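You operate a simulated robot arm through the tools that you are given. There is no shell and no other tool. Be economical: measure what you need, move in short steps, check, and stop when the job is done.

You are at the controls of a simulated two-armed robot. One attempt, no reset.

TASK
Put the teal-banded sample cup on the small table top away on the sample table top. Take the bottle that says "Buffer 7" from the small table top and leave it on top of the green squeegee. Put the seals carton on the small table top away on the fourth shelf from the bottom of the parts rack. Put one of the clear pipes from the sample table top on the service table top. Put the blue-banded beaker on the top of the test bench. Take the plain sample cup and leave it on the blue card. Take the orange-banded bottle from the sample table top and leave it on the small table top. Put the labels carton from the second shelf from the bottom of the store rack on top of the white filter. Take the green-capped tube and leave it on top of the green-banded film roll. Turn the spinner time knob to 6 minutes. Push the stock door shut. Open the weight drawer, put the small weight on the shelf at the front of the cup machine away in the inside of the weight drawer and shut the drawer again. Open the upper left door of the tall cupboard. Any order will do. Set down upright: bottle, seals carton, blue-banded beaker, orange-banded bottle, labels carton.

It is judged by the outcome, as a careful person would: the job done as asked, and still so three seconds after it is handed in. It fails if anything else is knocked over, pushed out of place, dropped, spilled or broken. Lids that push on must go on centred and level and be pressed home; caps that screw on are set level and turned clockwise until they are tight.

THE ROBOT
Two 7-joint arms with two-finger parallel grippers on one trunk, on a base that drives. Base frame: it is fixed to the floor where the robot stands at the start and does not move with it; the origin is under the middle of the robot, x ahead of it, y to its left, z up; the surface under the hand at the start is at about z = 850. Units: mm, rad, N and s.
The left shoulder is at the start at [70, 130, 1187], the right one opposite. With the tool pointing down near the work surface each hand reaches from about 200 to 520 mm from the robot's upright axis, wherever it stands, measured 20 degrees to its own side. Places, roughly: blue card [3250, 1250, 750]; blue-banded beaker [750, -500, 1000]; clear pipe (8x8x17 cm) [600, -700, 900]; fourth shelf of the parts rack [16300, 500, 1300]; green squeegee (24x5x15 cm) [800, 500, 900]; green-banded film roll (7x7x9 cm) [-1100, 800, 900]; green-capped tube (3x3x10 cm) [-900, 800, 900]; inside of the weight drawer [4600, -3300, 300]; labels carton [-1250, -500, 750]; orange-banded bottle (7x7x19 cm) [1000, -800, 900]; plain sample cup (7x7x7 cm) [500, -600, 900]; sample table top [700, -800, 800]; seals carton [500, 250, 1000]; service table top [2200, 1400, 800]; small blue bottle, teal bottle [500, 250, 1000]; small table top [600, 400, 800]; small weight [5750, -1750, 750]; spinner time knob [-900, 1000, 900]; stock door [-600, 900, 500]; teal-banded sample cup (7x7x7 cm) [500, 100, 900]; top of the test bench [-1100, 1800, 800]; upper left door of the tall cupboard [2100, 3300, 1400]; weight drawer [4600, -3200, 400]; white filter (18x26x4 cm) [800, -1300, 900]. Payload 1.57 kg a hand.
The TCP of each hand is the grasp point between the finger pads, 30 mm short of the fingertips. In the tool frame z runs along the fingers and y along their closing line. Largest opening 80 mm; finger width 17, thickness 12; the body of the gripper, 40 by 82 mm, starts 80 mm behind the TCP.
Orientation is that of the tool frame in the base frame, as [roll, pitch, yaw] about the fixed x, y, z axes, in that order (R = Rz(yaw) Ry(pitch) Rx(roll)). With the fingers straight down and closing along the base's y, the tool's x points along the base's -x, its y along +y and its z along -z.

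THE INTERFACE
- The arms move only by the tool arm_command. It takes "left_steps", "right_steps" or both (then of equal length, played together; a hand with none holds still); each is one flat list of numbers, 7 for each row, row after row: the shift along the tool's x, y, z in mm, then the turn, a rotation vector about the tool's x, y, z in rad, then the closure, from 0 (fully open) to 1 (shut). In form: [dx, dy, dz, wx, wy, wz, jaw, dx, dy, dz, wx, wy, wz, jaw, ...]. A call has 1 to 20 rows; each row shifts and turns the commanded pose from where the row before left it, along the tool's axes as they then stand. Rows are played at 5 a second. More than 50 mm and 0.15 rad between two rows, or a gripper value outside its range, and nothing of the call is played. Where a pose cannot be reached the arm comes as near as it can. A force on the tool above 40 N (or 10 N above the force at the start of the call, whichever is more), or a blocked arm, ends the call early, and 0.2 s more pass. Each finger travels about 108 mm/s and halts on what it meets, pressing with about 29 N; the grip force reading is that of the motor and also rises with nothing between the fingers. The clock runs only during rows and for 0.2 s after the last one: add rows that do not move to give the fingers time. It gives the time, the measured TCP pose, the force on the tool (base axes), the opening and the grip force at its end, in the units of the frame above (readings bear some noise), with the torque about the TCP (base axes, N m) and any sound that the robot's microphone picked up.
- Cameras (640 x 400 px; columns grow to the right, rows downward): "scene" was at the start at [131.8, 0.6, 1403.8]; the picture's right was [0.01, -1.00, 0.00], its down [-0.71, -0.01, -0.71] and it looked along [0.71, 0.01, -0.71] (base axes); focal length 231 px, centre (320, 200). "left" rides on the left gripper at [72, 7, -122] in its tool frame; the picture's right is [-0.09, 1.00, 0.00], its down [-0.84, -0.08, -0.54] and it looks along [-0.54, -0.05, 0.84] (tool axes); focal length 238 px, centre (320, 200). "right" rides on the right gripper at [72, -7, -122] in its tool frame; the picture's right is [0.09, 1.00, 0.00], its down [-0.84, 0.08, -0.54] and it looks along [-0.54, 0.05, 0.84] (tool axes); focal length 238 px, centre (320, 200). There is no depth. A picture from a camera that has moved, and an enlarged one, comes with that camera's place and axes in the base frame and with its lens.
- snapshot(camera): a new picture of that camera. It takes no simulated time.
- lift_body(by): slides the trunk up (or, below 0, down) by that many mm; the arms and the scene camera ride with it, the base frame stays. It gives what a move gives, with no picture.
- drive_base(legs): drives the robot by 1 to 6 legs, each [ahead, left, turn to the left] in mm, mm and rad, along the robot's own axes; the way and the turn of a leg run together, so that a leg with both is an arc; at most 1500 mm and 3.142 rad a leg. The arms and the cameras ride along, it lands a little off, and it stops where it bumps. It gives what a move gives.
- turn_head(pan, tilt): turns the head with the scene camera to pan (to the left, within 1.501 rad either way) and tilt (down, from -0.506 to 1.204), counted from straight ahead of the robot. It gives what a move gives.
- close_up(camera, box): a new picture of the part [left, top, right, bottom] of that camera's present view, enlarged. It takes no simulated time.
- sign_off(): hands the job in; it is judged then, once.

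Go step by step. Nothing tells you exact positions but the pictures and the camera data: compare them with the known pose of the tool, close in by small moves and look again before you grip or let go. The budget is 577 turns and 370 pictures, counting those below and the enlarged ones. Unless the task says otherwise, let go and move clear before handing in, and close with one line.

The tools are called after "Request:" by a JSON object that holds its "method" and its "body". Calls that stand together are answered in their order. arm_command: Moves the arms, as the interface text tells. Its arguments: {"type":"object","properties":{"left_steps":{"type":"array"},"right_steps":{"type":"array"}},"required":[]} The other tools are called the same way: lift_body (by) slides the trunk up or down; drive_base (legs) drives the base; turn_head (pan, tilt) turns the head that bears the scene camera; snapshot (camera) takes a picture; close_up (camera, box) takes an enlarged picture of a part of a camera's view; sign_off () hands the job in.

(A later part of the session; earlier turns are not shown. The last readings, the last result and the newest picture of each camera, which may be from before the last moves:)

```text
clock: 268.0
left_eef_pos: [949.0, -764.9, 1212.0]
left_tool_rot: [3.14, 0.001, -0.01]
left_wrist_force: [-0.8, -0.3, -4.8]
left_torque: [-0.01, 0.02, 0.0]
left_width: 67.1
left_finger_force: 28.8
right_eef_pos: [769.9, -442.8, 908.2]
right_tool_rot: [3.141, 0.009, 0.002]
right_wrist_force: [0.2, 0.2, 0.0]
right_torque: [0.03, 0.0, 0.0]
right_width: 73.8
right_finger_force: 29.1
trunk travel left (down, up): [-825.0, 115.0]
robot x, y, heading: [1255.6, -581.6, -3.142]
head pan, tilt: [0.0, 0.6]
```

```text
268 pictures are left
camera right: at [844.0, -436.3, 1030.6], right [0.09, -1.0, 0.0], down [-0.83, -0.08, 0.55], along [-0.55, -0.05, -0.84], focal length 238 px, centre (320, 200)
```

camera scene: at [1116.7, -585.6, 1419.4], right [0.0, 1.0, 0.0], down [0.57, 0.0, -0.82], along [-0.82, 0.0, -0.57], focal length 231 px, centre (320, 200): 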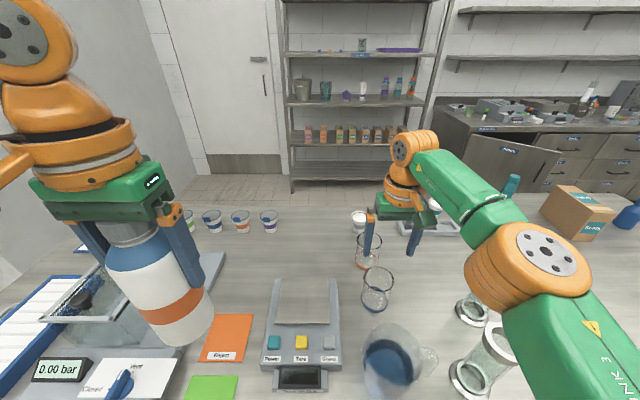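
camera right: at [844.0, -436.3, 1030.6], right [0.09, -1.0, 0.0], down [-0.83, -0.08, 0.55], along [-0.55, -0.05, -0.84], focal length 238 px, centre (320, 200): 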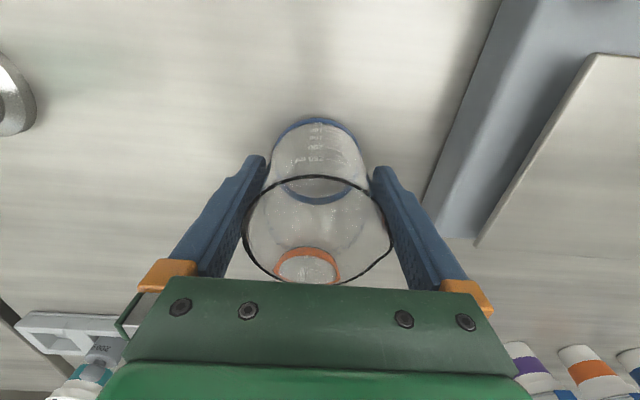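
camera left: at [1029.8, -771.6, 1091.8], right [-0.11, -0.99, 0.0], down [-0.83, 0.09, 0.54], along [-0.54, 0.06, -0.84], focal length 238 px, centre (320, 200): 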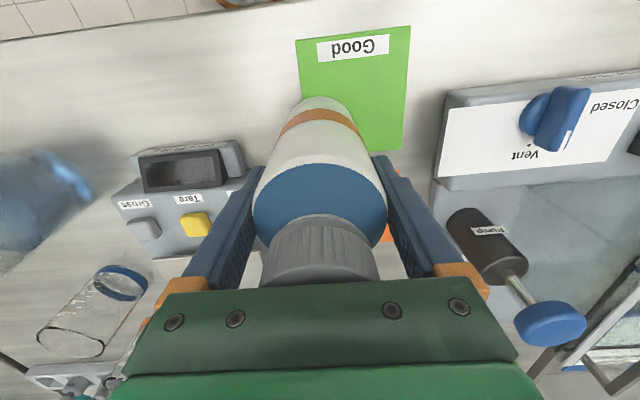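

Beaker gripped. Lift high (arm, then trunk) to clear the pitcher, then back away.

Request:
{"method": "arm_command", "body": {"right_steps": [0, 0, -20, 0, 0, 0, 0.25, 0, 0, -30, 0, 0, 0, 0.25, 0, 0, -30, 0, 0, 0, 0.25, 0, 0, -15, 0, 0, 0, 0.25]}}

Request:
{"method": "lift_body", "body": {"by": 110}}

Request:
{"method": "snapshot", "body": {"camera": "right"}}

```text
clock: 269.0
left_eef_pos: [950.6, -765.1, 1211.1]
left_tool_rot: [3.141, 0.001, -0.012]
left_wrist_force: [0.1, -0.4, -5.5]
left_torque: [-0.01, 0.03, -0.02]
left_width: 67.3
left_finger_force: 29.4
right_eef_pos: [772.6, -442.4, 1005.9]
right_tool_rot: [3.141, 0.008, 0.002]
right_wrist_force: [-0.3, -0.7, -0.9]
right_torque: [-0.01, -0.04, 0.0]
right_width: 73.4
right_finger_force: 28.9
trunk travel left (down, up): [-825.0, 115.0]
robot x, y, heading: [1257.7, -582.7, -3.139]
head pan, tilt: [0.0, 0.6]
```

```text
clock: 270.4
left_eef_pos: [949.6, -765.5, 1321.9]
left_tool_rot: [3.14, 0.001, -0.013]
left_wrist_force: [0.2, -0.5, -5.9]
left_torque: [-0.01, 0.02, 0.03]
left_width: 67.2
left_finger_force: 29.4
right_eef_pos: [770.9, -442.1, 1115.8]
right_tool_rot: [3.141, 0.008, 0.001]
right_wrist_force: [0.1, 0.0, -0.8]
right_torque: [-0.03, 0.03, -0.01]
right_width: 73.3
right_finger_force: 28.8
trunk travel left (down, up): [-935.0, 5.0]
robot x, y, heading: [1261.1, -581.9, -3.143]
head pan, tilt: [0.0, 0.6]
```

```text
267 pictures are left
camera right: at [846.0, -435.3, 1236.7], right [0.09, -1.0, 0.0], down [-0.83, -0.08, 0.55], along [-0.55, -0.05, -0.84], focal length 238 px, centre (320, 200)
```

right: 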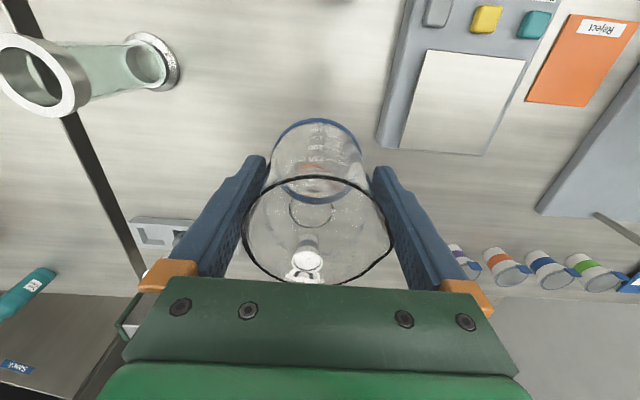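

Request:
{"method": "drive_base", "body": {"legs": [[-300, 0, 0], [0, -880, 0], [250, 0, 0]]}}

Request:
{"method": "snapshot", "body": {"camera": "scene"}}

Request:
{"method": "snapshot", "body": {"camera": "left"}}

```text
clock: 278.1
left_eef_pos: [1009.4, 115.8, 1323.6]
left_tool_rot: [3.14, 0.003, -0.018]
left_wrist_force: [0.4, -0.4, -5.4]
left_torque: [0.04, 0.03, 0.0]
left_width: 67.6
left_finger_force: 29.2
right_eef_pos: [831.5, 440.1, 1117.2]
right_tool_rot: [-3.14, 0.013, -0.002]
right_wrist_force: [0.7, -0.6, -0.4]
right_torque: [-0.04, -0.02, -0.03]
right_width: 73.3
right_finger_force: 29.2
trunk travel left (down, up): [-935.0, 5.0]
robot x, y, heading: [1311.6, 295.8, 3.138]
head pan, tilt: [0.0, 0.6]
```

```text
266 pictures are left
camera scene: at [1178.8, 296.5, 1530.1], right [0.0, 1.0, 0.0], down [0.56, 0.0, -0.83], along [-0.83, 0.0, -0.56], focal length 231 px, centre (320, 200)
```

scene: 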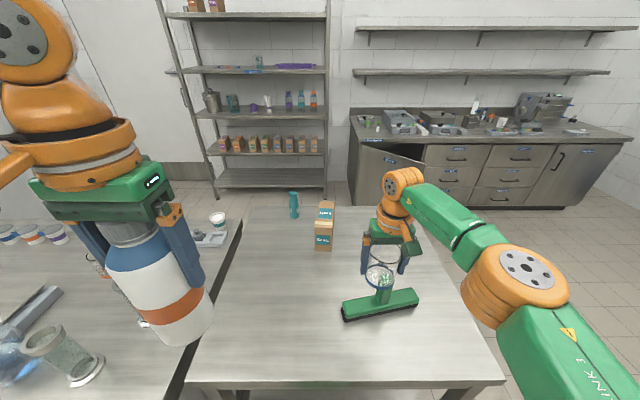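

```text
265 pictures are left
camera left: at [1079.6, 107.7, 1445.1], right [-0.11, -0.99, 0.0], down [-0.83, 0.09, 0.55], along [-0.54, 0.06, -0.84], focal length 238 px, centre (320, 200)
```

left: 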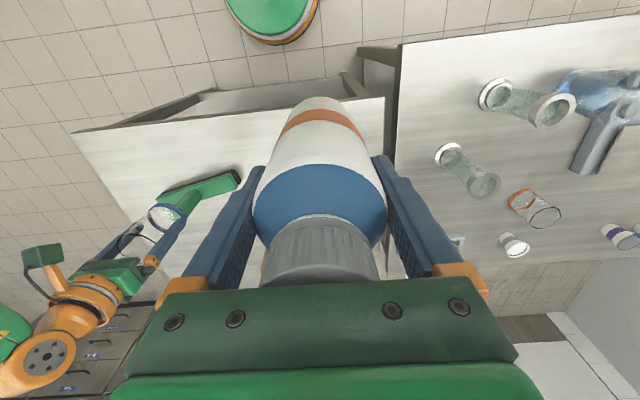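

Driving closer and lowering the bottle onto the small table at about (820,125).

Request:
{"method": "drive_base", "body": {"legs": [[80, 0, 0]]}}

Request:
{"method": "arm_command", "body": {"left_steps": [-30, 0, 20, 0, 0, 0, 0.4, -30, 0, 30, 0, 0, 0, 0.4, -30, 0, 35, 0, 0, 0, 0.4, -17, 0, 40, 0, 0, 0, 0.4, 0, 0, 45, 0, 0, 0, 0.4, 0, 0, 45, 0, 0, 0, 0.4, 0, 0, 45, 0, 0, 0, 0.4, 0, 0, 45, 0, 0, 0, 0.4, 0, 0, 20, 0, 0, 0, 0.4]}}

Request:
{"method": "snapshot", "body": {"camera": "left"}}

Request:
{"method": "snapshot", "body": {"camera": "scene"}}

```text
clock: 279.1
left_eef_pos: [936.9, 116.7, 1324.7]
left_tool_rot: [3.14, 0.008, -0.016]
left_wrist_force: [1.1, -0.2, -5.3]
left_torque: [-0.05, 0.06, 0.03]
left_width: 67.3
left_finger_force: 29.4
right_eef_pos: [758.2, 440.7, 1119.0]
right_tool_rot: [-3.141, 0.017, -0.003]
right_wrist_force: [0.7, -0.6, 0.3]
right_torque: [0.02, 0.09, 0.0]
right_width: 73.3
right_finger_force: 28.7
trunk travel left (down, up): [-935.0, 5.0]
robot x, y, heading: [1232.9, 297.7, 3.135]
head pan, tilt: [0.0, 0.6]
```

```text
clock: 281.1
left_eef_pos: [820.1, 119.6, 996.1]
left_tool_rot: [3.141, 0.0, -0.019]
left_wrist_force: [-0.4, -0.2, -5.2]
left_torque: [0.0, 0.0, -0.05]
left_width: 67.5
left_finger_force: 29.0
right_eef_pos: [749.4, 442.4, 1114.8]
right_tool_rot: [3.141, 0.007, -0.001]
right_wrist_force: [0.1, 0.3, -0.7]
right_torque: [0.0, -0.01, -0.01]
right_width: 73.3
right_finger_force: 28.4
trunk travel left (down, up): [-935.0, 5.0]
robot x, y, heading: [1231.4, 298.7, 3.138]
head pan, tilt: [0.0, 0.6]
```

```text
264 pictures are left
camera left: at [890.6, 109.7, 1117.7], right [-0.11, -0.99, 0.0], down [-0.84, 0.09, 0.54], along [-0.54, 0.06, -0.84], focal length 238 px, centre (320, 200)
```

left: 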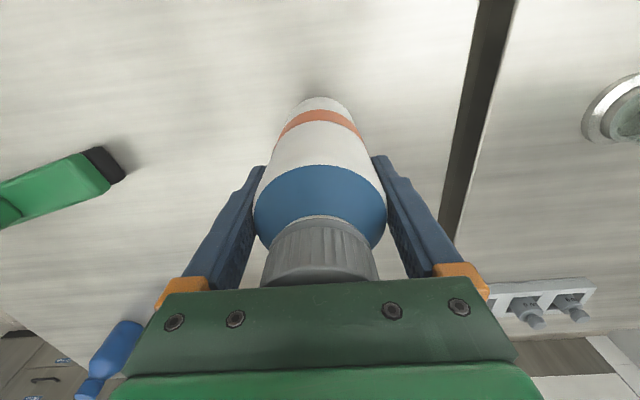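

```text
263 pictures are left
camera scene: at [1094.2, 297.0, 1529.5], right [0.0, 1.0, 0.0], down [0.57, 0.0, -0.82], along [-0.82, 0.0, -0.57], focal length 231 px, centre (320, 200)
```

scene: 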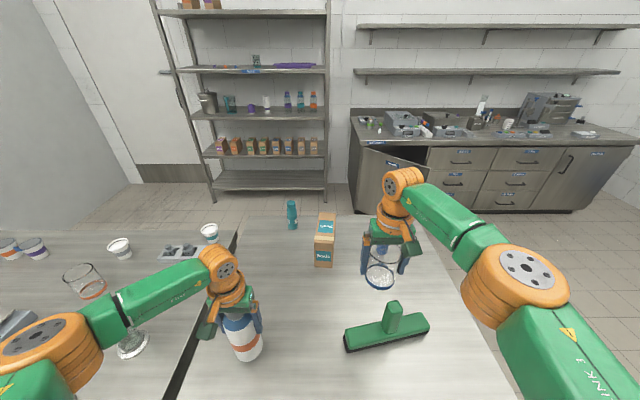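

Request:
{"method": "arm_command", "body": {"left_steps": [0, 0, 18, 0, 0, 0, 0.4, 0, 0, 6, 0, 0, 0, 0.4, 0, 0, 3, 0, 0, 0, 0.4, 0, 0, 0, 0, 0, 0, 0.4]}}

Request:
{"method": "arm_command", "body": {"left_steps": [0, 0, 2, 0, 0, 0, 0.4, 0, 0, 0, 0, 0, 0, 0.4]}}

```text
clock: 282.1
left_eef_pos: [818.9, 118.0, 968.4]
left_tool_rot: [3.14, 0.001, -0.02]
left_wrist_force: [-0.2, -0.7, -5.0]
left_torque: [0.01, 0.01, -0.02]
left_width: 67.4
left_finger_force: 29.4
right_eef_pos: [748.2, 441.8, 1114.7]
right_tool_rot: [3.141, 0.009, -0.002]
right_wrist_force: [0.1, 0.2, -2.3]
right_torque: [0.0, 0.0, -0.02]
right_width: 73.3
right_finger_force: 28.8
trunk travel left (down, up): [-935.0, 5.0]
robot x, y, heading: [1235.9, 296.8, 3.134]
head pan, tilt: [0.0, 0.6]
```

```text
clock: 282.7
left_eef_pos: [818.4, 117.6, 967.5]
left_tool_rot: [3.14, 0.001, -0.018]
left_wrist_force: [0.1, 0.2, -5.9]
left_torque: [-0.02, -0.02, 0.0]
left_width: 67.2
left_finger_force: 29.3
right_eef_pos: [748.4, 440.5, 1115.2]
right_tool_rot: [-3.142, 0.008, -0.004]
right_wrist_force: [0.3, -0.3, -1.1]
right_torque: [0.0, -0.02, 0.01]
right_width: 73.4
right_finger_force: 29.4
trunk travel left (down, up): [-935.0, 5.0]
robot x, y, heading: [1234.5, 297.0, 3.135]
head pan, tilt: [0.0, 0.6]
```

Request:
{"method": "arm_command", "body": {"left_steps": [0, 0, 2, 0, 0, 0, 0.4, 0, 0, 0, 0, 0, 0, 0.4]}}

Request:
{"method": "arm_command", "body": {"left_steps": [0, 0, 1.5, 0, 0, 0, 0.4, 0, 0, 0, 0, 0, 0, 0.4]}}

```text
clock: 283.3
left_eef_pos: [819.1, 118.9, 965.5]
left_tool_rot: [3.139, 0.0, -0.018]
left_wrist_force: [-0.3, -1.5, -0.7]
left_torque: [0.01, 0.13, 0.03]
left_width: 67.4
left_finger_force: 29.4
right_eef_pos: [749.0, 441.1, 1116.3]
right_tool_rot: [3.14, 0.009, -0.002]
right_wrist_force: [0.5, -0.3, -0.6]
right_torque: [0.01, -0.02, 0.02]
right_width: 73.4
right_finger_force: 29.2
trunk travel left (down, up): [-935.0, 5.0]
robot x, y, heading: [1234.6, 297.9, 3.14]
head pan, tilt: [0.0, 0.6]
```

```text
clock: 283.9
left_eef_pos: [818.1, 117.6, 965.8]
left_tool_rot: [3.14, 0.003, -0.016]
left_wrist_force: [-4.4, -3.2, 11.8]
left_torque: [0.06, 0.13, 0.04]
left_width: 67.1
left_finger_force: 29.1
right_eef_pos: [750.5, 441.6, 1115.4]
right_tool_rot: [3.142, 0.011, 0.0]
right_wrist_force: [0.5, -0.4, -1.6]
right_torque: [0.03, 0.0, -0.04]
right_width: 73.3
right_finger_force: 29.3
trunk travel left (down, up): [-935.0, 5.0]
robot x, y, heading: [1235.0, 297.6, 3.137]
head pan, tilt: [0.0, 0.6]
```

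Seated. Relieve, open and rise.

Request:
{"method": "arm_command", "body": {"left_steps": [0, 0, -1.5, 0, 0, 0, 0.4, 0, 0, 0, 0, 0, 0, 0.15, 0, 0, 0, 0, 0, 0, 0, 0, 0, 0, 0, 0, 0, 0, 0, 0, -40, 0, 0, 0, 0, 0, 0, -45, 0, 0, 0, 0, 0, 0, -45, 0, 0, 0, 0, 10, 0, -45, 0, 0, 0, 0, 20, 0, -30, 0, 0, 0, 0]}}

Request:
{"method": "snapshot", "body": {"camera": "left"}}

```text
clock: 285.9
left_eef_pos: [847.9, 118.7, 1172.9]
left_tool_rot: [3.138, -0.001, -0.016]
left_wrist_force: [1.4, 0.7, -0.1]
left_torque: [-0.01, -0.02, -0.01]
left_width: 80.1
left_finger_force: 0.0
right_eef_pos: [752.2, 442.0, 1116.1]
right_tool_rot: [-3.14, 0.01, -0.001]
right_wrist_force: [0.1, 0.5, -1.4]
right_torque: [0.03, -0.01, -0.01]
right_width: 73.3
right_finger_force: 29.1
trunk travel left (down, up): [-935.0, 5.0]
robot x, y, heading: [1231.0, 297.3, 3.134]
head pan, tilt: [0.0, 0.6]
```

```text
262 pictures are left
camera left: at [920.2, 110.6, 1295.5], right [-0.11, -0.99, 0.0], down [-0.83, 0.09, 0.54], along [-0.54, 0.06, -0.84], focal length 238 px, centre (320, 200)
```

left: 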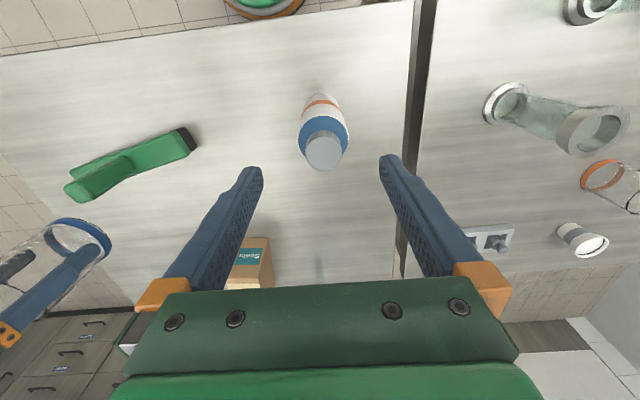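

Orange bottle placed. Retract the right hand with the beaker, then go to the left side of the small table for the blue bottle.

Request:
{"method": "arm_command", "body": {"right_steps": [35, 0, -10, 0, 0, 0, 0.25, 35, 0, -10, 0, 0, 0, 0.25, 35, 0, -10, 0, 0, 0, 0.25, 35, 0, -10, 0, 0, 0, 0.25]}}

Request:
{"method": "drive_base", "body": {"legs": [[-250, 0, 0], [0, -610, 0], [870, 0, 0], [0, 0, 1.575]]}}

Request:
{"method": "turn_head", "body": {"pan": 0, "tilt": 0.8}}

Request:
{"method": "snapshot", "body": {"camera": "scene"}}

```text
clock: 286.9
left_eef_pos: [849.0, 120.1, 1173.2]
left_tool_rot: [3.141, 0.003, -0.019]
left_wrist_force: [-0.6, -0.8, 0.6]
left_torque: [0.0, 0.05, 0.0]
left_width: 79.9
left_finger_force: 0.1
right_eef_pos: [893.0, 441.6, 1154.7]
right_tool_rot: [3.138, 0.01, -0.007]
right_wrist_force: [-0.1, 0.1, -0.8]
right_torque: [0.02, 0.03, 0.0]
right_width: 73.3
right_finger_force: 28.9
trunk travel left (down, up): [-935.0, 5.0]
robot x, y, heading: [1236.3, 299.2, 3.136]
head pan, tilt: [0.0, 0.6]
```

```text
clock: 294.3
left_eef_pos: [673.2, 708.9, 1173.7]
left_tool_rot: [3.137, 0.0, 0.132]
left_wrist_force: [-0.3, 0.4, 0.0]
left_torque: [-0.02, 0.02, 0.01]
left_width: 79.9
left_finger_force: 0.0
right_eef_pos: [669.4, 1032.7, 1153.1]
right_tool_rot: [3.14, 0.01, 0.148]
right_wrist_force: [0.1, 0.1, -1.5]
right_torque: [0.0, -0.03, 0.0]
right_width: 73.4
right_finger_force: 29.1
trunk travel left (down, up): [-935.0, 5.0]
robot x, y, heading: [1030.0, 944.1, -2.997]
head pan, tilt: [0.0, 0.6]
stopped in leg 3: the robot was blocked; the commanded pose is now the measured one
```

```text
clock: 295.0
left_eef_pos: [672.3, 707.2, 1172.1]
left_tool_rot: [3.137, 0.0, 0.13]
left_wrist_force: [0.0, 1.3, -0.8]
left_torque: [-0.04, -0.03, 0.04]
left_width: 80.1
left_finger_force: 0.1
right_eef_pos: [668.1, 1032.6, 1153.7]
right_tool_rot: [3.14, 0.007, 0.146]
right_wrist_force: [-0.7, -0.1, -0.1]
right_torque: [0.03, -0.01, 0.01]
right_width: 73.6
right_finger_force: 29.2
trunk travel left (down, up): [-935.0, 5.0]
robot x, y, heading: [1026.3, 939.5, -2.994]
head pan, tilt: [0.0, 0.799]
```

```text
261 pictures are left
camera scene: at [898.6, 921.7, 1512.8], right [-0.14, 0.99, 0.0], down [0.71, 0.1, -0.7], along [-0.69, -0.1, -0.72], focal length 231 px, centre (320, 200)
```

scene: 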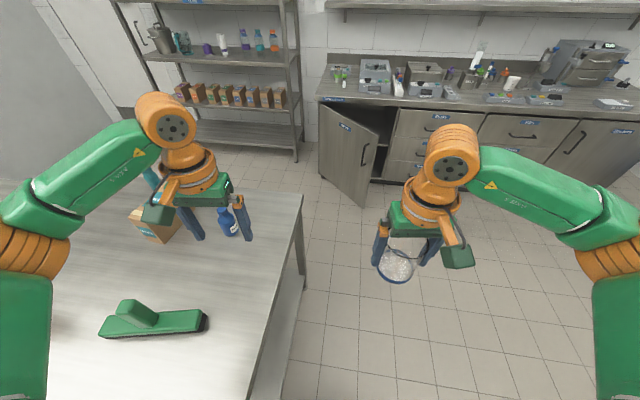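

The base bumped the small table's corner (edge is at y≈758) and stopped; nothing seems disturbed. Reading the blue bottle's label before moving on.

Request:
{"method": "close_up", "body": {"camera": "scene", "box": [90, 190, 320, 350]}}

Request:
{"method": "drive_base", "body": {"legs": [[0, -140, 0], [0, 0, 1.42]]}}

Request:
{"method": "snapshot", "body": {"camera": "scene"}}

```text
2.50 times, centred on (205, 270) of scene
camera zoom: at [898.6, 921.7, 1512.8], right [-0.14, 0.99, 0.0], down [0.71, 0.1, -0.7], along [-0.69, -0.1, -0.72], focal length 577 px, centre (608, 25)
```

zoom: 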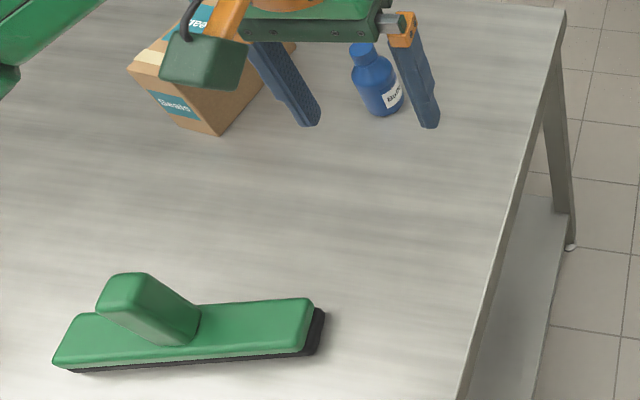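

```text
clock: 299.9
left_eef_pos: [1186.4, 693.3, 1172.0]
left_tool_rot: [3.138, 0.0, 1.554]
left_wrist_force: [-0.4, -0.5, -0.7]
left_torque: [0.02, -0.01, 0.0]
left_width: 80.1
left_finger_force: 0.0
right_eef_pos: [864.3, 737.2, 1153.4]
right_tool_rot: [3.139, 0.007, 1.57]
right_wrist_force: [-0.5, -0.5, -0.7]
right_torque: [0.01, -0.01, 0.0]
right_width: 73.5
right_finger_force: 29.0
trunk travel left (down, up): [-935.0, 5.0]
robot x, y, heading: [1007.1, 1078.9, -1.573]
head pan, tilt: [0.0, 0.799]
```

```text
259 pictures are left
camera scene: at [1007.6, 948.5, 1512.8], right [-1.0, 0.0, 0.0], down [0.0, 0.72, -0.7], along [0.0, -0.7, -0.72], focal length 231 px, centre (320, 200)
```

scene: 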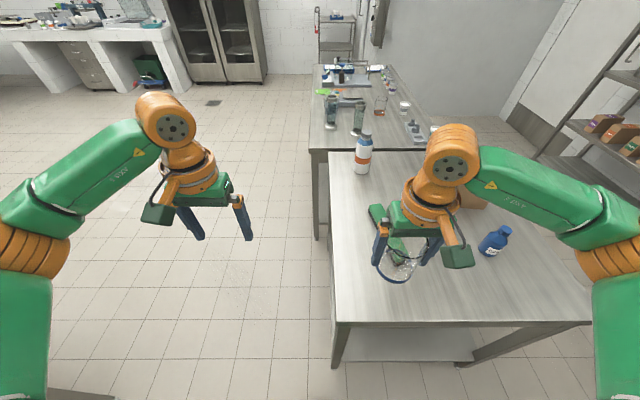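

The blue bottle's label begins with "Bu…" – it is Buffer 7. Strafe to put the left hand over it.

Request:
{"method": "drive_base", "body": {"legs": [[0, -665, 0], [75, 0, 0]]}}

Request:
{"method": "snapshot", "body": {"camera": "left"}}

Request:
{"method": "snapshot", "body": {"camera": "scene"}}

```text
clock: 304.2
left_eef_pos: [511.6, 629.7, 1174.6]
left_tool_rot: [3.142, 0.008, 1.552]
left_wrist_force: [0.3, -0.2, 0.2]
left_torque: [-0.05, 0.02, 0.01]
left_width: 80.1
left_finger_force: 0.0
right_eef_pos: [190.7, 673.5, 1157.4]
right_tool_rot: [3.141, 0.018, 1.567]
right_wrist_force: [-0.4, 0.1, -0.6]
right_torque: [-0.04, -0.03, 0.0]
right_width: 73.4
right_finger_force: 28.2
trunk travel left (down, up): [-935.0, 5.0]
robot x, y, heading: [332.6, 1010.5, -1.577]
head pan, tilt: [0.0, 0.799]
```

```text
258 pictures are left
camera left: at [519.4, 702.4, 1297.3], right [0.99, -0.11, 0.0], down [-0.09, -0.83, 0.55], along [-0.06, -0.55, -0.84], focal length 238 px, centre (320, 200)
```

left: 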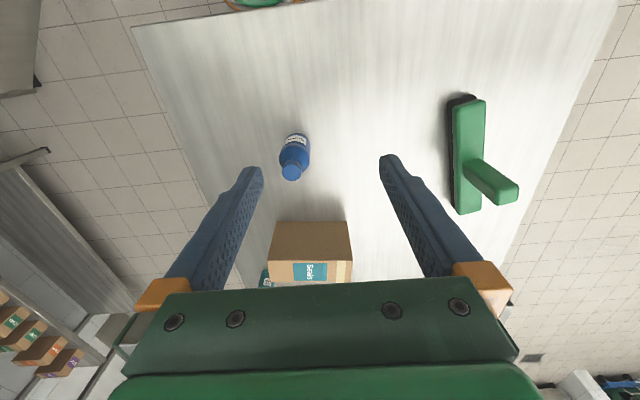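

```text
257 pictures are left
camera scene: at [334.3, 888.4, 1513.9], right [-1.0, 0.0, 0.0], down [0.0, 0.71, -0.7], along [0.0, -0.7, -0.71], focal length 231 px, centre (320, 200)
```

scene: 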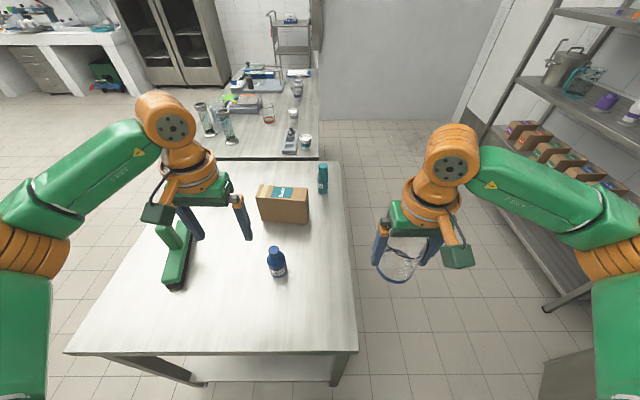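

Request:
{"method": "close_up", "body": {"camera": "left", "box": [270, 120, 330, 190]}}

Request:
{"method": "arm_command", "body": {"left_steps": [-21, -13, 32, 0, 0, 0, 0, -21, -13, 32, 0, 0, 0, 0, -21, -13, 32, 0, 0, 0, 0, -21, -12, 32, 0, 0, 0, 0]}}

Request:
{"method": "snapshot", "body": {"camera": "left"}}

```text
5.71 times, centred on (300, 155) of left
camera zoom: at [519.4, 702.4, 1297.3], right [0.99, -0.11, 0.0], down [-0.09, -0.83, 0.55], along [-0.06, -0.55, -0.84], focal length 1362 px, centre (434, 457)
```

zoom: 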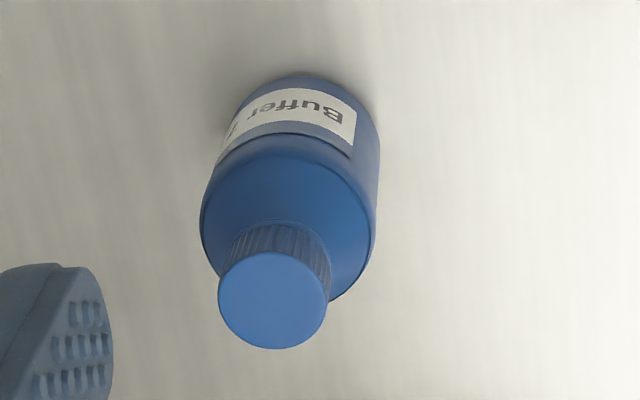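

```text
clock: 305.2
left_eef_pos: [461.7, 536.6, 1043.7]
left_tool_rot: [3.137, -0.002, 1.55]
left_wrist_force: [-0.1, -0.3, 0.8]
left_torque: [0.04, -0.02, 0.04]
left_width: 80.2
left_finger_force: 0.0
right_eef_pos: [187.9, 663.4, 1151.5]
right_tool_rot: [3.141, 0.007, 1.567]
right_wrist_force: [-0.1, -0.1, -2.0]
right_torque: [0.03, -0.02, 0.01]
right_width: 73.4
right_finger_force: 28.7
trunk travel left (down, up): [-935.0, 5.0]
robot x, y, heading: [335.4, 1010.6, -1.579]
head pan, tilt: [0.0, 0.799]
```

```text
255 pictures are left
camera left: at [468.9, 607.2, 1165.5], right [0.99, -0.11, 0.0], down [-0.1, -0.84, 0.54], along [-0.06, -0.54, -0.84], focal length 238 px, centre (320, 200)
```

left: 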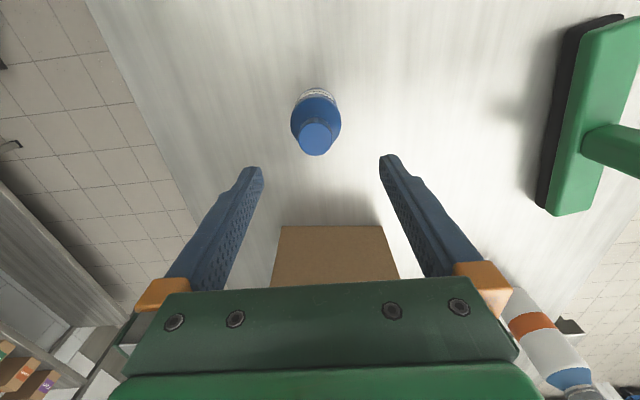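

Request:
{"method": "arm_command", "body": {"left_steps": [8, -4, 40, 0, 0, 0, 0, 0, 0, 40, 0, 0, 0, 0, 0, 0, 40, 0, 0, 0, 0, 0, 0, 15, 0, 0, 0, 0, 0, 0, 0, 0, 0, 0, 0.3, 0, 0, 0, 0, 0, 0, 0.55, 0, 0, 0, 0, 0, 0, 0.55]}}

Request:
{"method": "snapshot", "body": {"camera": "left"}}

```text
clock: 306.8
left_eef_pos: [458.9, 557.5, 915.2]
left_tool_rot: [3.141, 0.001, 1.552]
left_wrist_force: [-0.5, -0.9, 0.5]
left_torque: [-0.05, 0.0, -0.01]
left_width: 35.9
left_finger_force: 0.1
left hand out of reach, approached as far as the arm can: row 3, 4
right_eef_pos: [188.6, 664.7, 1154.2]
right_tool_rot: [3.139, 0.008, 1.567]
right_wrist_force: [-0.2, 0.4, -0.8]
right_torque: [0.0, 0.01, 0.01]
right_width: 73.5
right_finger_force: 29.8
trunk travel left (down, up): [-935.0, 5.0]
robot x, y, heading: [330.5, 1004.9, -1.573]
head pan, tilt: [0.0, 0.799]
```

```text
254 pictures are left
camera left: at [466.6, 627.6, 1037.4], right [0.99, -0.11, 0.0], down [-0.09, -0.83, 0.54], along [-0.06, -0.54, -0.84], focal length 238 px, centre (320, 200)
```

left: 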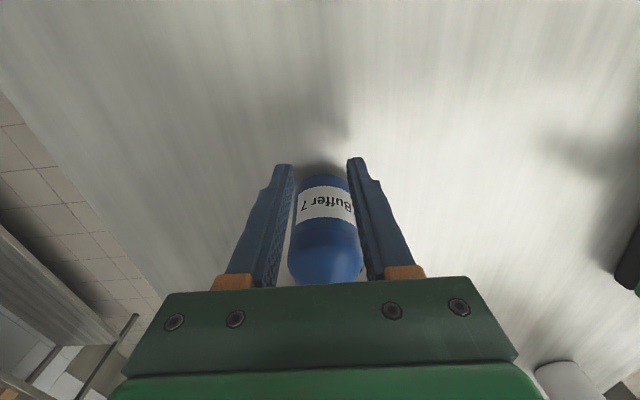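

Reach ran short so the fingers closed beside the bottle; open and look again.

Request:
{"method": "arm_command", "body": {"left_steps": [0, 0, 0, 0, 0, 0, 0.3, 0, 0, 0, 0, 0, 0, 0, 0, 0, 0, 0, 0, 0, 0]}}

Request:
{"method": "snapshot", "body": {"camera": "left"}}

```text
clock: 307.6
left_eef_pos: [460.2, 557.6, 913.7]
left_tool_rot: [3.139, 0.0, 1.551]
left_wrist_force: [-0.7, -0.5, 0.8]
left_torque: [0.03, 0.02, -0.02]
left_width: 80.1
left_finger_force: 0.0
right_eef_pos: [190.5, 666.1, 1153.4]
right_tool_rot: [-3.141, 0.008, 1.567]
right_wrist_force: [0.5, 0.2, -0.5]
right_torque: [0.02, -0.02, 0.0]
right_width: 73.5
right_finger_force: 29.1
trunk travel left (down, up): [-935.0, 5.0]
robot x, y, heading: [335.4, 1004.9, -1.576]
head pan, tilt: [0.0, 0.799]
```

```text
253 pictures are left
camera left: at [466.8, 627.8, 1037.5], right [0.99, -0.11, 0.0], down [-0.09, -0.83, 0.54], along [-0.06, -0.54, -0.84], focal length 238 px, centre (320, 200)
```

left: 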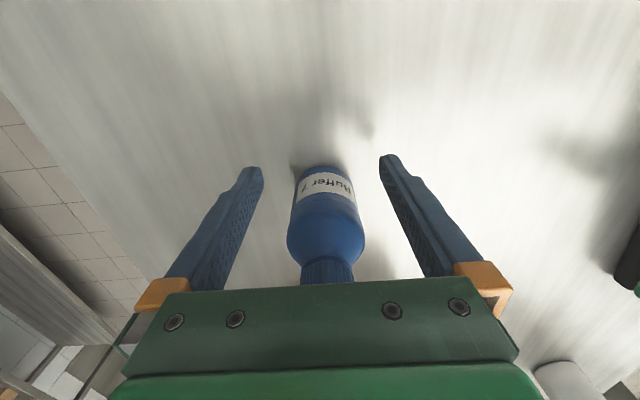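

Request:
{"method": "drive_base", "body": {"legs": [[32, 0, 0]]}}

Request:
{"method": "snapshot", "body": {"camera": "left"}}

```text
clock: 308.4
left_eef_pos: [459.7, 530.0, 918.8]
left_tool_rot: [3.14, 0.007, 1.552]
left_wrist_force: [-1.3, 0.2, 0.2]
left_torque: [-0.06, 0.01, 0.01]
left_width: 80.2
left_finger_force: 0.0
right_eef_pos: [189.8, 640.3, 1155.9]
right_tool_rot: [3.139, 0.015, 1.566]
right_wrist_force: [0.3, 0.4, -1.0]
right_torque: [-0.02, 0.0, 0.01]
right_width: 73.4
right_finger_force: 29.0
trunk travel left (down, up): [-935.0, 5.0]
robot x, y, heading: [335.3, 977.4, -1.574]
head pan, tilt: [0.0, 0.799]
```

```text
252 pictures are left
camera left: at [466.6, 601.5, 1039.9], right [0.99, -0.11, 0.0], down [-0.09, -0.83, 0.55], along [-0.06, -0.54, -0.84], focal length 238 px, centre (320, 200)
```

left: 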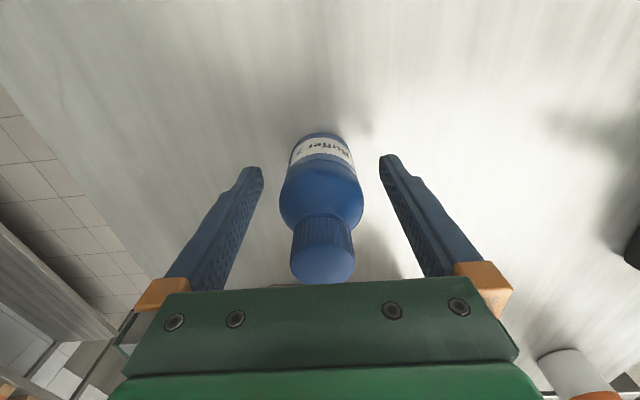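

Request:
{"method": "lift_body", "body": {"by": -10}}

Request:
{"method": "arm_command", "body": {"left_steps": [0, 0, 0, 0, 0, 0, 0.3, 0, 0, 0, 0, 0, 0, 0.5, 0, 0, 0, 0, 0, 0, 0.5]}}

Request:
{"method": "snapshot", "body": {"camera": "left"}}

```text
clock: 309.0
left_eef_pos: [460.4, 525.0, 905.0]
left_tool_rot: [3.139, 0.001, 1.552]
left_wrist_force: [0.9, -0.1, -0.1]
left_torque: [0.01, 0.03, 0.04]
left_width: 80.0
left_finger_force: 0.1
right_eef_pos: [190.2, 632.7, 1144.3]
right_tool_rot: [3.141, 0.012, 1.568]
right_wrist_force: [0.6, -0.5, -1.5]
right_torque: [-0.03, -0.02, -0.01]
right_width: 73.5
right_finger_force: 29.0
trunk travel left (down, up): [-925.0, 15.0]
robot x, y, heading: [331.7, 975.9, -1.576]
head pan, tilt: [0.0, 0.799]
```

```text
clock: 309.8
left_eef_pos: [459.6, 525.5, 905.4]
left_tool_rot: [3.14, 0.001, 1.55]
left_wrist_force: [-0.2, -1.0, 2.2]
left_torque: [-0.06, 0.05, 0.02]
left_width: 50.3
left_finger_force: 29.3
right_eef_pos: [189.8, 633.8, 1144.5]
right_tool_rot: [3.139, 0.01, 1.568]
right_wrist_force: [-1.3, -0.1, -1.6]
right_torque: [0.02, 0.0, 0.03]
right_width: 73.4
right_finger_force: 29.4
trunk travel left (down, up): [-925.0, 15.0]
robot x, y, heading: [332.6, 974.6, -1.575]
head pan, tilt: [0.0, 0.799]
```

```text
251 pictures are left
camera left: at [466.5, 596.0, 1027.7], right [0.99, -0.11, 0.0], down [-0.09, -0.83, 0.54], along [-0.06, -0.54, -0.84], focal length 238 px, centre (320, 200)
```

left: 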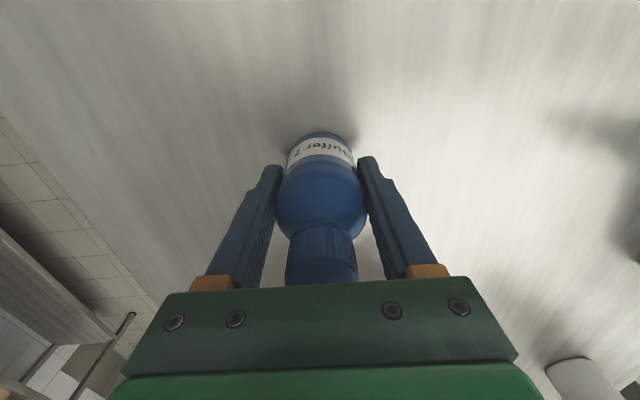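

Bottle held firmly. Lift, and strafe left (+x) over the squeegee's free end.

Request:
{"method": "arm_command", "body": {"left_steps": [0, 0, -20, 0, 0, 0, 0.5, 0, 0, -40, 0, 0, 0, 0.5, 0, 0, -40, 0, 0, 0, 0.5, 0, 0, -40, 0, 0, 0, 0.5]}}

Request:
{"method": "drive_base", "body": {"legs": [[-15, 0, 0], [0, 290, 0]]}}

Request:
{"method": "snapshot", "body": {"camera": "left"}}

Request:
{"method": "snapshot", "body": {"camera": "scene"}}

```text
clock: 310.8
left_eef_pos: [449.6, 502.9, 967.3]
left_tool_rot: [3.138, -0.002, 1.551]
left_wrist_force: [0.7, -0.1, -1.4]
left_torque: [0.01, 0.01, 0.03]
left_width: 50.7
left_finger_force: 28.7
left hand out of reach, approached as far as the arm can: row 1, 2, 3, 4
right_eef_pos: [190.5, 633.7, 1143.6]
right_tool_rot: [-3.141, 0.008, 1.567]
right_wrist_force: [0.4, 0.6, -1.1]
right_torque: [0.01, -0.01, -0.03]
right_width: 73.5
right_finger_force: 29.1
trunk travel left (down, up): [-925.0, 15.0]
robot x, y, heading: [332.3, 978.5, -1.579]
head pan, tilt: [0.0, 0.799]
```

```text
clock: 313.2
left_eef_pos: [736.1, 518.3, 966.0]
left_tool_rot: [3.136, -0.002, 1.553]
left_wrist_force: [-0.6, -0.4, -0.8]
left_torque: [0.01, -0.01, 0.0]
left_width: 50.5
left_finger_force: 29.2
right_eef_pos: [474.2, 646.6, 1144.4]
right_tool_rot: [3.139, 0.008, 1.57]
right_wrist_force: [0.6, 0.7, -0.2]
right_torque: [0.01, 0.01, 0.02]
right_width: 73.4
right_finger_force: 29.4
trunk travel left (down, up): [-925.0, 15.0]
robot x, y, heading: [623.3, 995.3, -1.573]
head pan, tilt: [0.0, 0.799]
```

```text
250 pictures are left
camera left: at [742.1, 588.6, 1090.3], right [0.99, -0.11, 0.01], down [-0.09, -0.84, 0.54], along [-0.05, -0.54, -0.84], focal length 238 px, centre (320, 200)
```

left: 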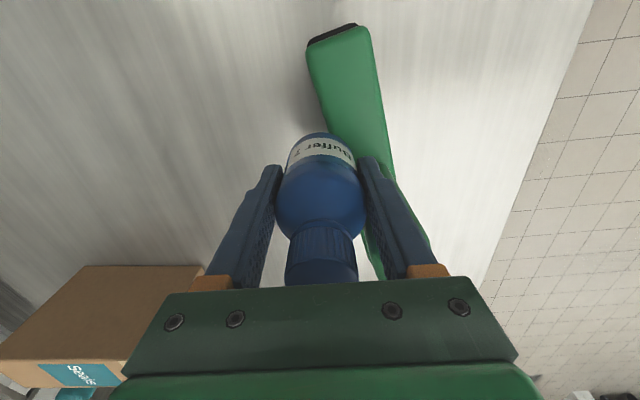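

```text
249 pictures are left
camera scene: at [617.5, 857.6, 1502.7], right [-1.0, 0.0, 0.0], down [0.0, 0.72, -0.7], along [0.0, -0.7, -0.72], focal length 231 px, centre (320, 200)
```

scene: 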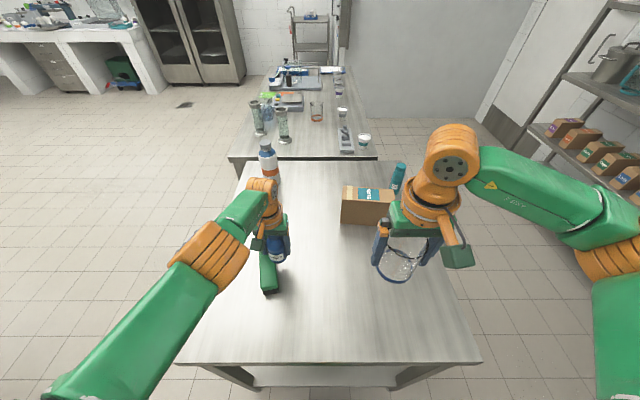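

Request:
{"method": "arm_command", "body": {"left_steps": [27, 24, -20, 0, 0, 0, 0.5, 0, 0, 0, 0, 0, 0, 0.5]}}

Request:
{"method": "snapshot", "body": {"camera": "left"}}

Request:
{"method": "close_up", "body": {"camera": "scene", "box": [220, 170, 320, 310]}}

```text
clock: 313.8
left_eef_pos: [747.3, 515.3, 973.6]
left_tool_rot: [3.135, -0.003, 1.553]
left_wrist_force: [-0.3, 0.1, -1.6]
left_torque: [0.05, 0.04, -0.01]
left_width: 50.2
left_finger_force: 28.4
left hand out of reach, approached as far as the arm can: row 1
right_eef_pos: [477.5, 646.8, 1143.3]
right_tool_rot: [3.14, 0.009, 1.571]
right_wrist_force: [0.2, -0.2, -0.9]
right_torque: [0.0, 0.0, 0.05]
right_width: 73.6
right_finger_force: 28.6
trunk travel left (down, up): [-925.0, 15.0]
robot x, y, heading: [618.1, 990.2, -1.57]
head pan, tilt: [0.0, 0.799]
```

```text
248 pictures are left
camera left: at [753.3, 586.1, 1096.1], right [0.99, -0.11, 0.01], down [-0.09, -0.84, 0.54], along [-0.05, -0.54, -0.84], focal length 238 px, centre (320, 200)
```

left: 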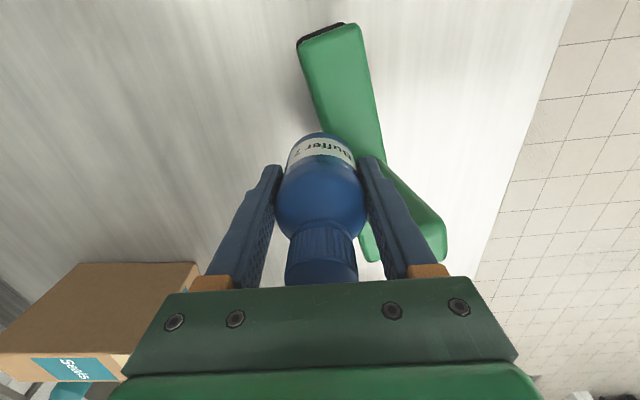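

```text
2.86 times, centred on (270, 240) of scene
camera zoom: at [619.3, 858.0, 1502.8], right [-1.0, 0.0, 0.0], down [0.0, 0.72, -0.7], along [0.0, -0.7, -0.72], focal length 659 px, centre (463, 86)
```

zoom: 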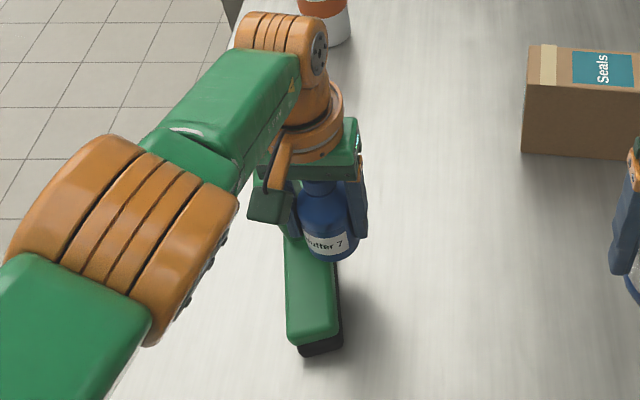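

The commanded pose had run ahead of the reachable one; correcting it to sit above the bar's free end (770,540).

Request:
{"method": "arm_command", "body": {"left_steps": [-13, -2, 40, 0, 0, 0, 0.5, -14, -2, 40, 0, 0, 0, 0.5, 0, 0, 0, 0, 0, 0, 0.5]}}

Request:
{"method": "snapshot", "body": {"camera": "left"}}

```text
clock: 314.4
left_eef_pos: [747.6, 530.7, 929.1]
left_tool_rot: [3.134, 0.027, 1.55]
left_wrist_force: [0.7, 4.0, 28.5]
left_torque: [0.1, -0.25, 0.01]
left_width: 51.5
left_finger_force: 7.0
left hand out of reach, approached as far as the arm can: row 1, 2
right_eef_pos: [476.5, 653.6, 1146.7]
right_tool_rot: [3.14, 0.016, 1.57]
right_wrist_force: [-0.9, -0.7, -0.5]
right_torque: [0.04, -0.01, 0.02]
right_width: 73.5
right_finger_force: 29.2
trunk travel left (down, up): [-925.0, 15.0]
robot x, y, heading: [621.8, 991.9, -1.575]
head pan, tilt: [0.0, 0.799]
stopped in row 2 (left hand): the force on the tool passed its limit at 78 N (the readings are from after the stop); the commanded pose is now the measured one
```

```text
246 pictures are left
camera left: at [754.1, 604.8, 1049.3], right [0.99, -0.11, 0.01], down [-0.1, -0.82, 0.56], along [-0.06, -0.56, -0.83], focal length 238 px, centre (320, 200)
```

left: 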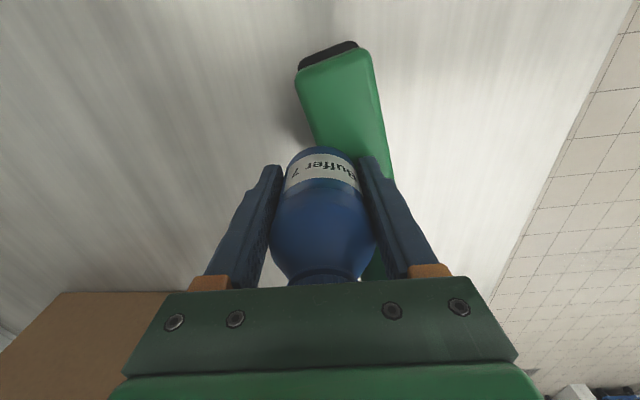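

Contact came early – the bottle pressed on the bar. Raise gently and check.

Request:
{"method": "lift_body", "body": {"by": 15}}

Request:
{"method": "snapshot", "body": {"camera": "left"}}

Request:
{"method": "close_up", "body": {"camera": "scene", "box": [220, 170, 320, 310]}}

```text
clock: 315.0
left_eef_pos: [750.2, 526.7, 937.9]
left_tool_rot: [3.136, 0.018, 1.552]
left_wrist_force: [-0.7, -0.4, -1.5]
left_torque: [-0.02, 0.01, -0.03]
left_width: 50.4
left_finger_force: 29.1
right_eef_pos: [479.3, 647.8, 1158.7]
right_tool_rot: [-3.141, 0.009, 1.572]
right_wrist_force: [0.8, -0.1, -1.6]
right_torque: [-0.02, 0.03, -0.01]
right_width: 73.5
right_finger_force: 28.8
trunk travel left (down, up): [-940.0, 0.0]
robot x, y, heading: [620.8, 991.6, -1.57]
head pan, tilt: [0.0, 0.799]
```

```text
245 pictures are left
camera left: at [755.4, 600.4, 1060.0], right [0.99, -0.11, 0.01], down [-0.1, -0.83, 0.56], along [-0.06, -0.55, -0.83], focal length 238 px, centre (320, 200)
```

left: 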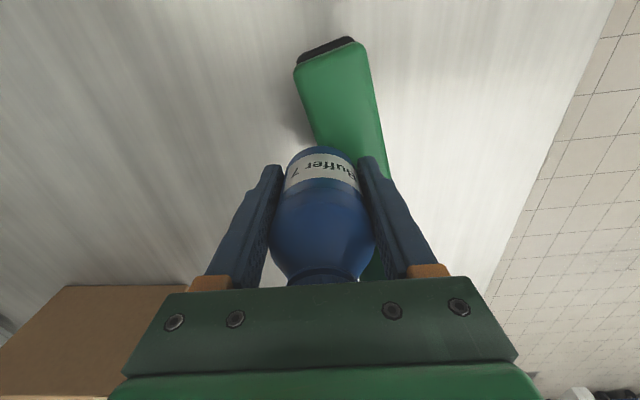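

```text
2.86 times, centred on (270, 240) of scene
camera zoom: at [620.8, 859.4, 1517.7], right [-1.0, 0.0, 0.0], down [0.0, 0.72, -0.7], along [0.0, -0.7, -0.72], focal length 659 px, centre (463, 86)
```

zoom: 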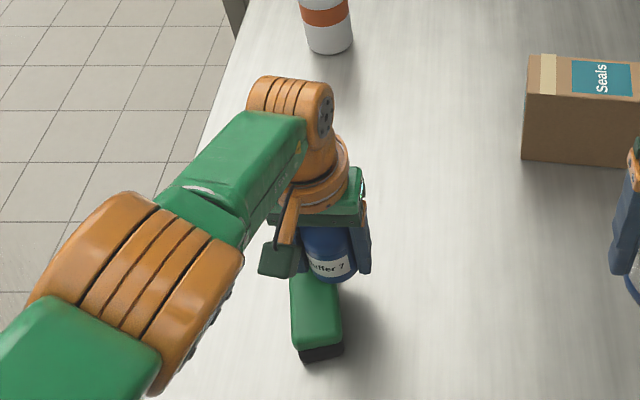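

Request:
{"method": "arm_command", "body": {"left_steps": [6, 10, -4, 0, 0, 0, 0.5, 7, 10, 0, 0, -0.018, 0, 0.5, 0, 0, 0, 0, 0, 0, 0.5]}}

Request:
{"method": "snapshot", "body": {"camera": "left"}}

```text
clock: 315.8
left_eef_pos: [748.9, 527.0, 937.9]
left_tool_rot: [3.136, 0.018, 1.549]
left_wrist_force: [-0.2, -0.5, -1.5]
left_torque: [0.03, 0.01, 0.03]
left_width: 50.6
left_finger_force: 28.5
left hand out of reach, approached as far as the arm can: row 1, 2
right_eef_pos: [477.7, 647.2, 1159.2]
right_tool_rot: [3.139, 0.008, 1.575]
right_wrist_force: [-0.4, 0.2, -2.0]
right_torque: [-0.04, -0.01, 0.01]
right_width: 73.4
right_finger_force: 29.6
trunk travel left (down, up): [-940.0, 0.0]
robot x, y, heading: [622.7, 991.6, -1.576]
head pan, tilt: [0.0, 0.799]
```

```text
243 pictures are left
camera left: at [755.3, 599.7, 1060.1], right [0.99, -0.11, 0.01], down [-0.1, -0.83, 0.56], along [-0.06, -0.55, -0.83], focal length 238 px, centre (320, 200)
```

left: 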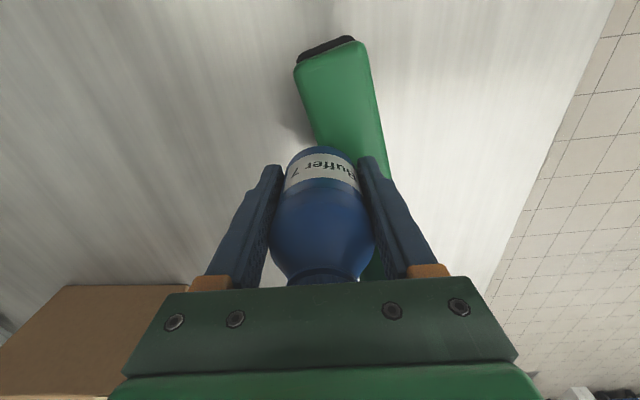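

I'll use the base for the fine shift (20 mm in +x, 13 mm back), then the trunk to lower.

Request:
{"method": "drive_base", "body": {"legs": [[-13, 21, 0]]}}

Request:
{"method": "snapshot", "body": {"camera": "left"}}

```text
clock: 316.6
left_eef_pos: [765.7, 538.1, 937.1]
left_tool_rot: [3.133, 0.013, 1.549]
left_wrist_force: [-0.2, -1.3, -0.7]
left_torque: [0.02, -0.04, 0.03]
left_width: 50.6
left_finger_force: 29.1
right_eef_pos: [494.5, 656.3, 1156.7]
right_tool_rot: [3.137, 0.007, 1.568]
right_wrist_force: [-0.4, 0.1, -1.4]
right_torque: [0.04, -0.04, 0.01]
right_width: 73.5
right_finger_force: 29.3
trunk travel left (down, up): [-940.0, 0.0]
robot x, y, heading: [638.2, 1002.5, -1.567]
head pan, tilt: [0.0, 0.799]
```

```text
242 pictures are left
camera left: at [772.1, 609.6, 1059.4], right [0.99, -0.11, 0.01], down [-0.1, -0.83, 0.55], along [-0.05, -0.55, -0.83], focal length 238 px, centre (320, 200)
```

left: 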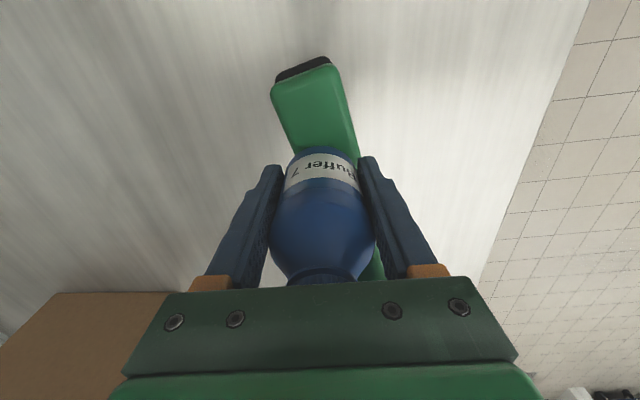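

Bottle is centred over the bar. Lowering by the trunk in small steps.

Request:
{"method": "lift_body", "body": {"by": -5}}

Request:
{"method": "lift_body", "body": {"by": -3}}

Request:
{"method": "lift_body", "body": {"by": -2}}

```text
clock: 317.1
left_eef_pos: [769.2, 539.6, 933.3]
left_tool_rot: [3.137, 0.017, 1.55]
left_wrist_force: [-0.2, -0.4, -1.1]
left_torque: [0.02, -0.02, -0.02]
left_width: 50.4
left_finger_force: 29.1
right_eef_pos: [497.4, 658.8, 1153.3]
right_tool_rot: [3.141, 0.008, 1.571]
right_wrist_force: [-0.1, -0.1, -0.6]
right_torque: [0.05, -0.01, -0.02]
right_width: 73.5
right_finger_force: 29.2
trunk travel left (down, up): [-935.0, 5.0]
robot x, y, heading: [640.1, 1003.5, -1.568]
head pan, tilt: [0.0, 0.799]
```

```text
clock: 317.7
left_eef_pos: [770.4, 539.4, 931.3]
left_tool_rot: [3.137, 0.018, 1.55]
left_wrist_force: [0.3, 0.2, -1.4]
left_torque: [-0.03, -0.04, 0.0]
left_width: 50.9
left_finger_force: 28.9
right_eef_pos: [498.7, 659.9, 1150.4]
right_tool_rot: [3.141, 0.008, 1.569]
right_wrist_force: [0.8, 1.3, -0.4]
right_torque: [0.03, 0.01, -0.01]
right_width: 73.3
right_finger_force: 29.4
trunk travel left (down, up): [-932.0, 8.0]
robot x, y, heading: [639.6, 999.8, -1.569]
head pan, tilt: [0.0, 0.799]
```

```text
clock: 318.2
left_eef_pos: [767.9, 539.3, 930.2]
left_tool_rot: [3.136, 0.019, 1.55]
left_wrist_force: [0.5, -0.3, 3.9]
left_torque: [-0.13, 0.05, 0.0]
left_width: 50.4
left_finger_force: 28.8
right_eef_pos: [497.2, 659.9, 1149.6]
right_tool_rot: [3.139, 0.01, 1.569]
right_wrist_force: [-0.2, 0.8, -0.2]
right_torque: [0.01, -0.02, 0.0]
right_width: 73.6
right_finger_force: 29.2
trunk travel left (down, up): [-930.0, 10.0]
robot x, y, heading: [636.7, 1003.7, -1.569]
head pan, tilt: [0.0, 0.799]
```

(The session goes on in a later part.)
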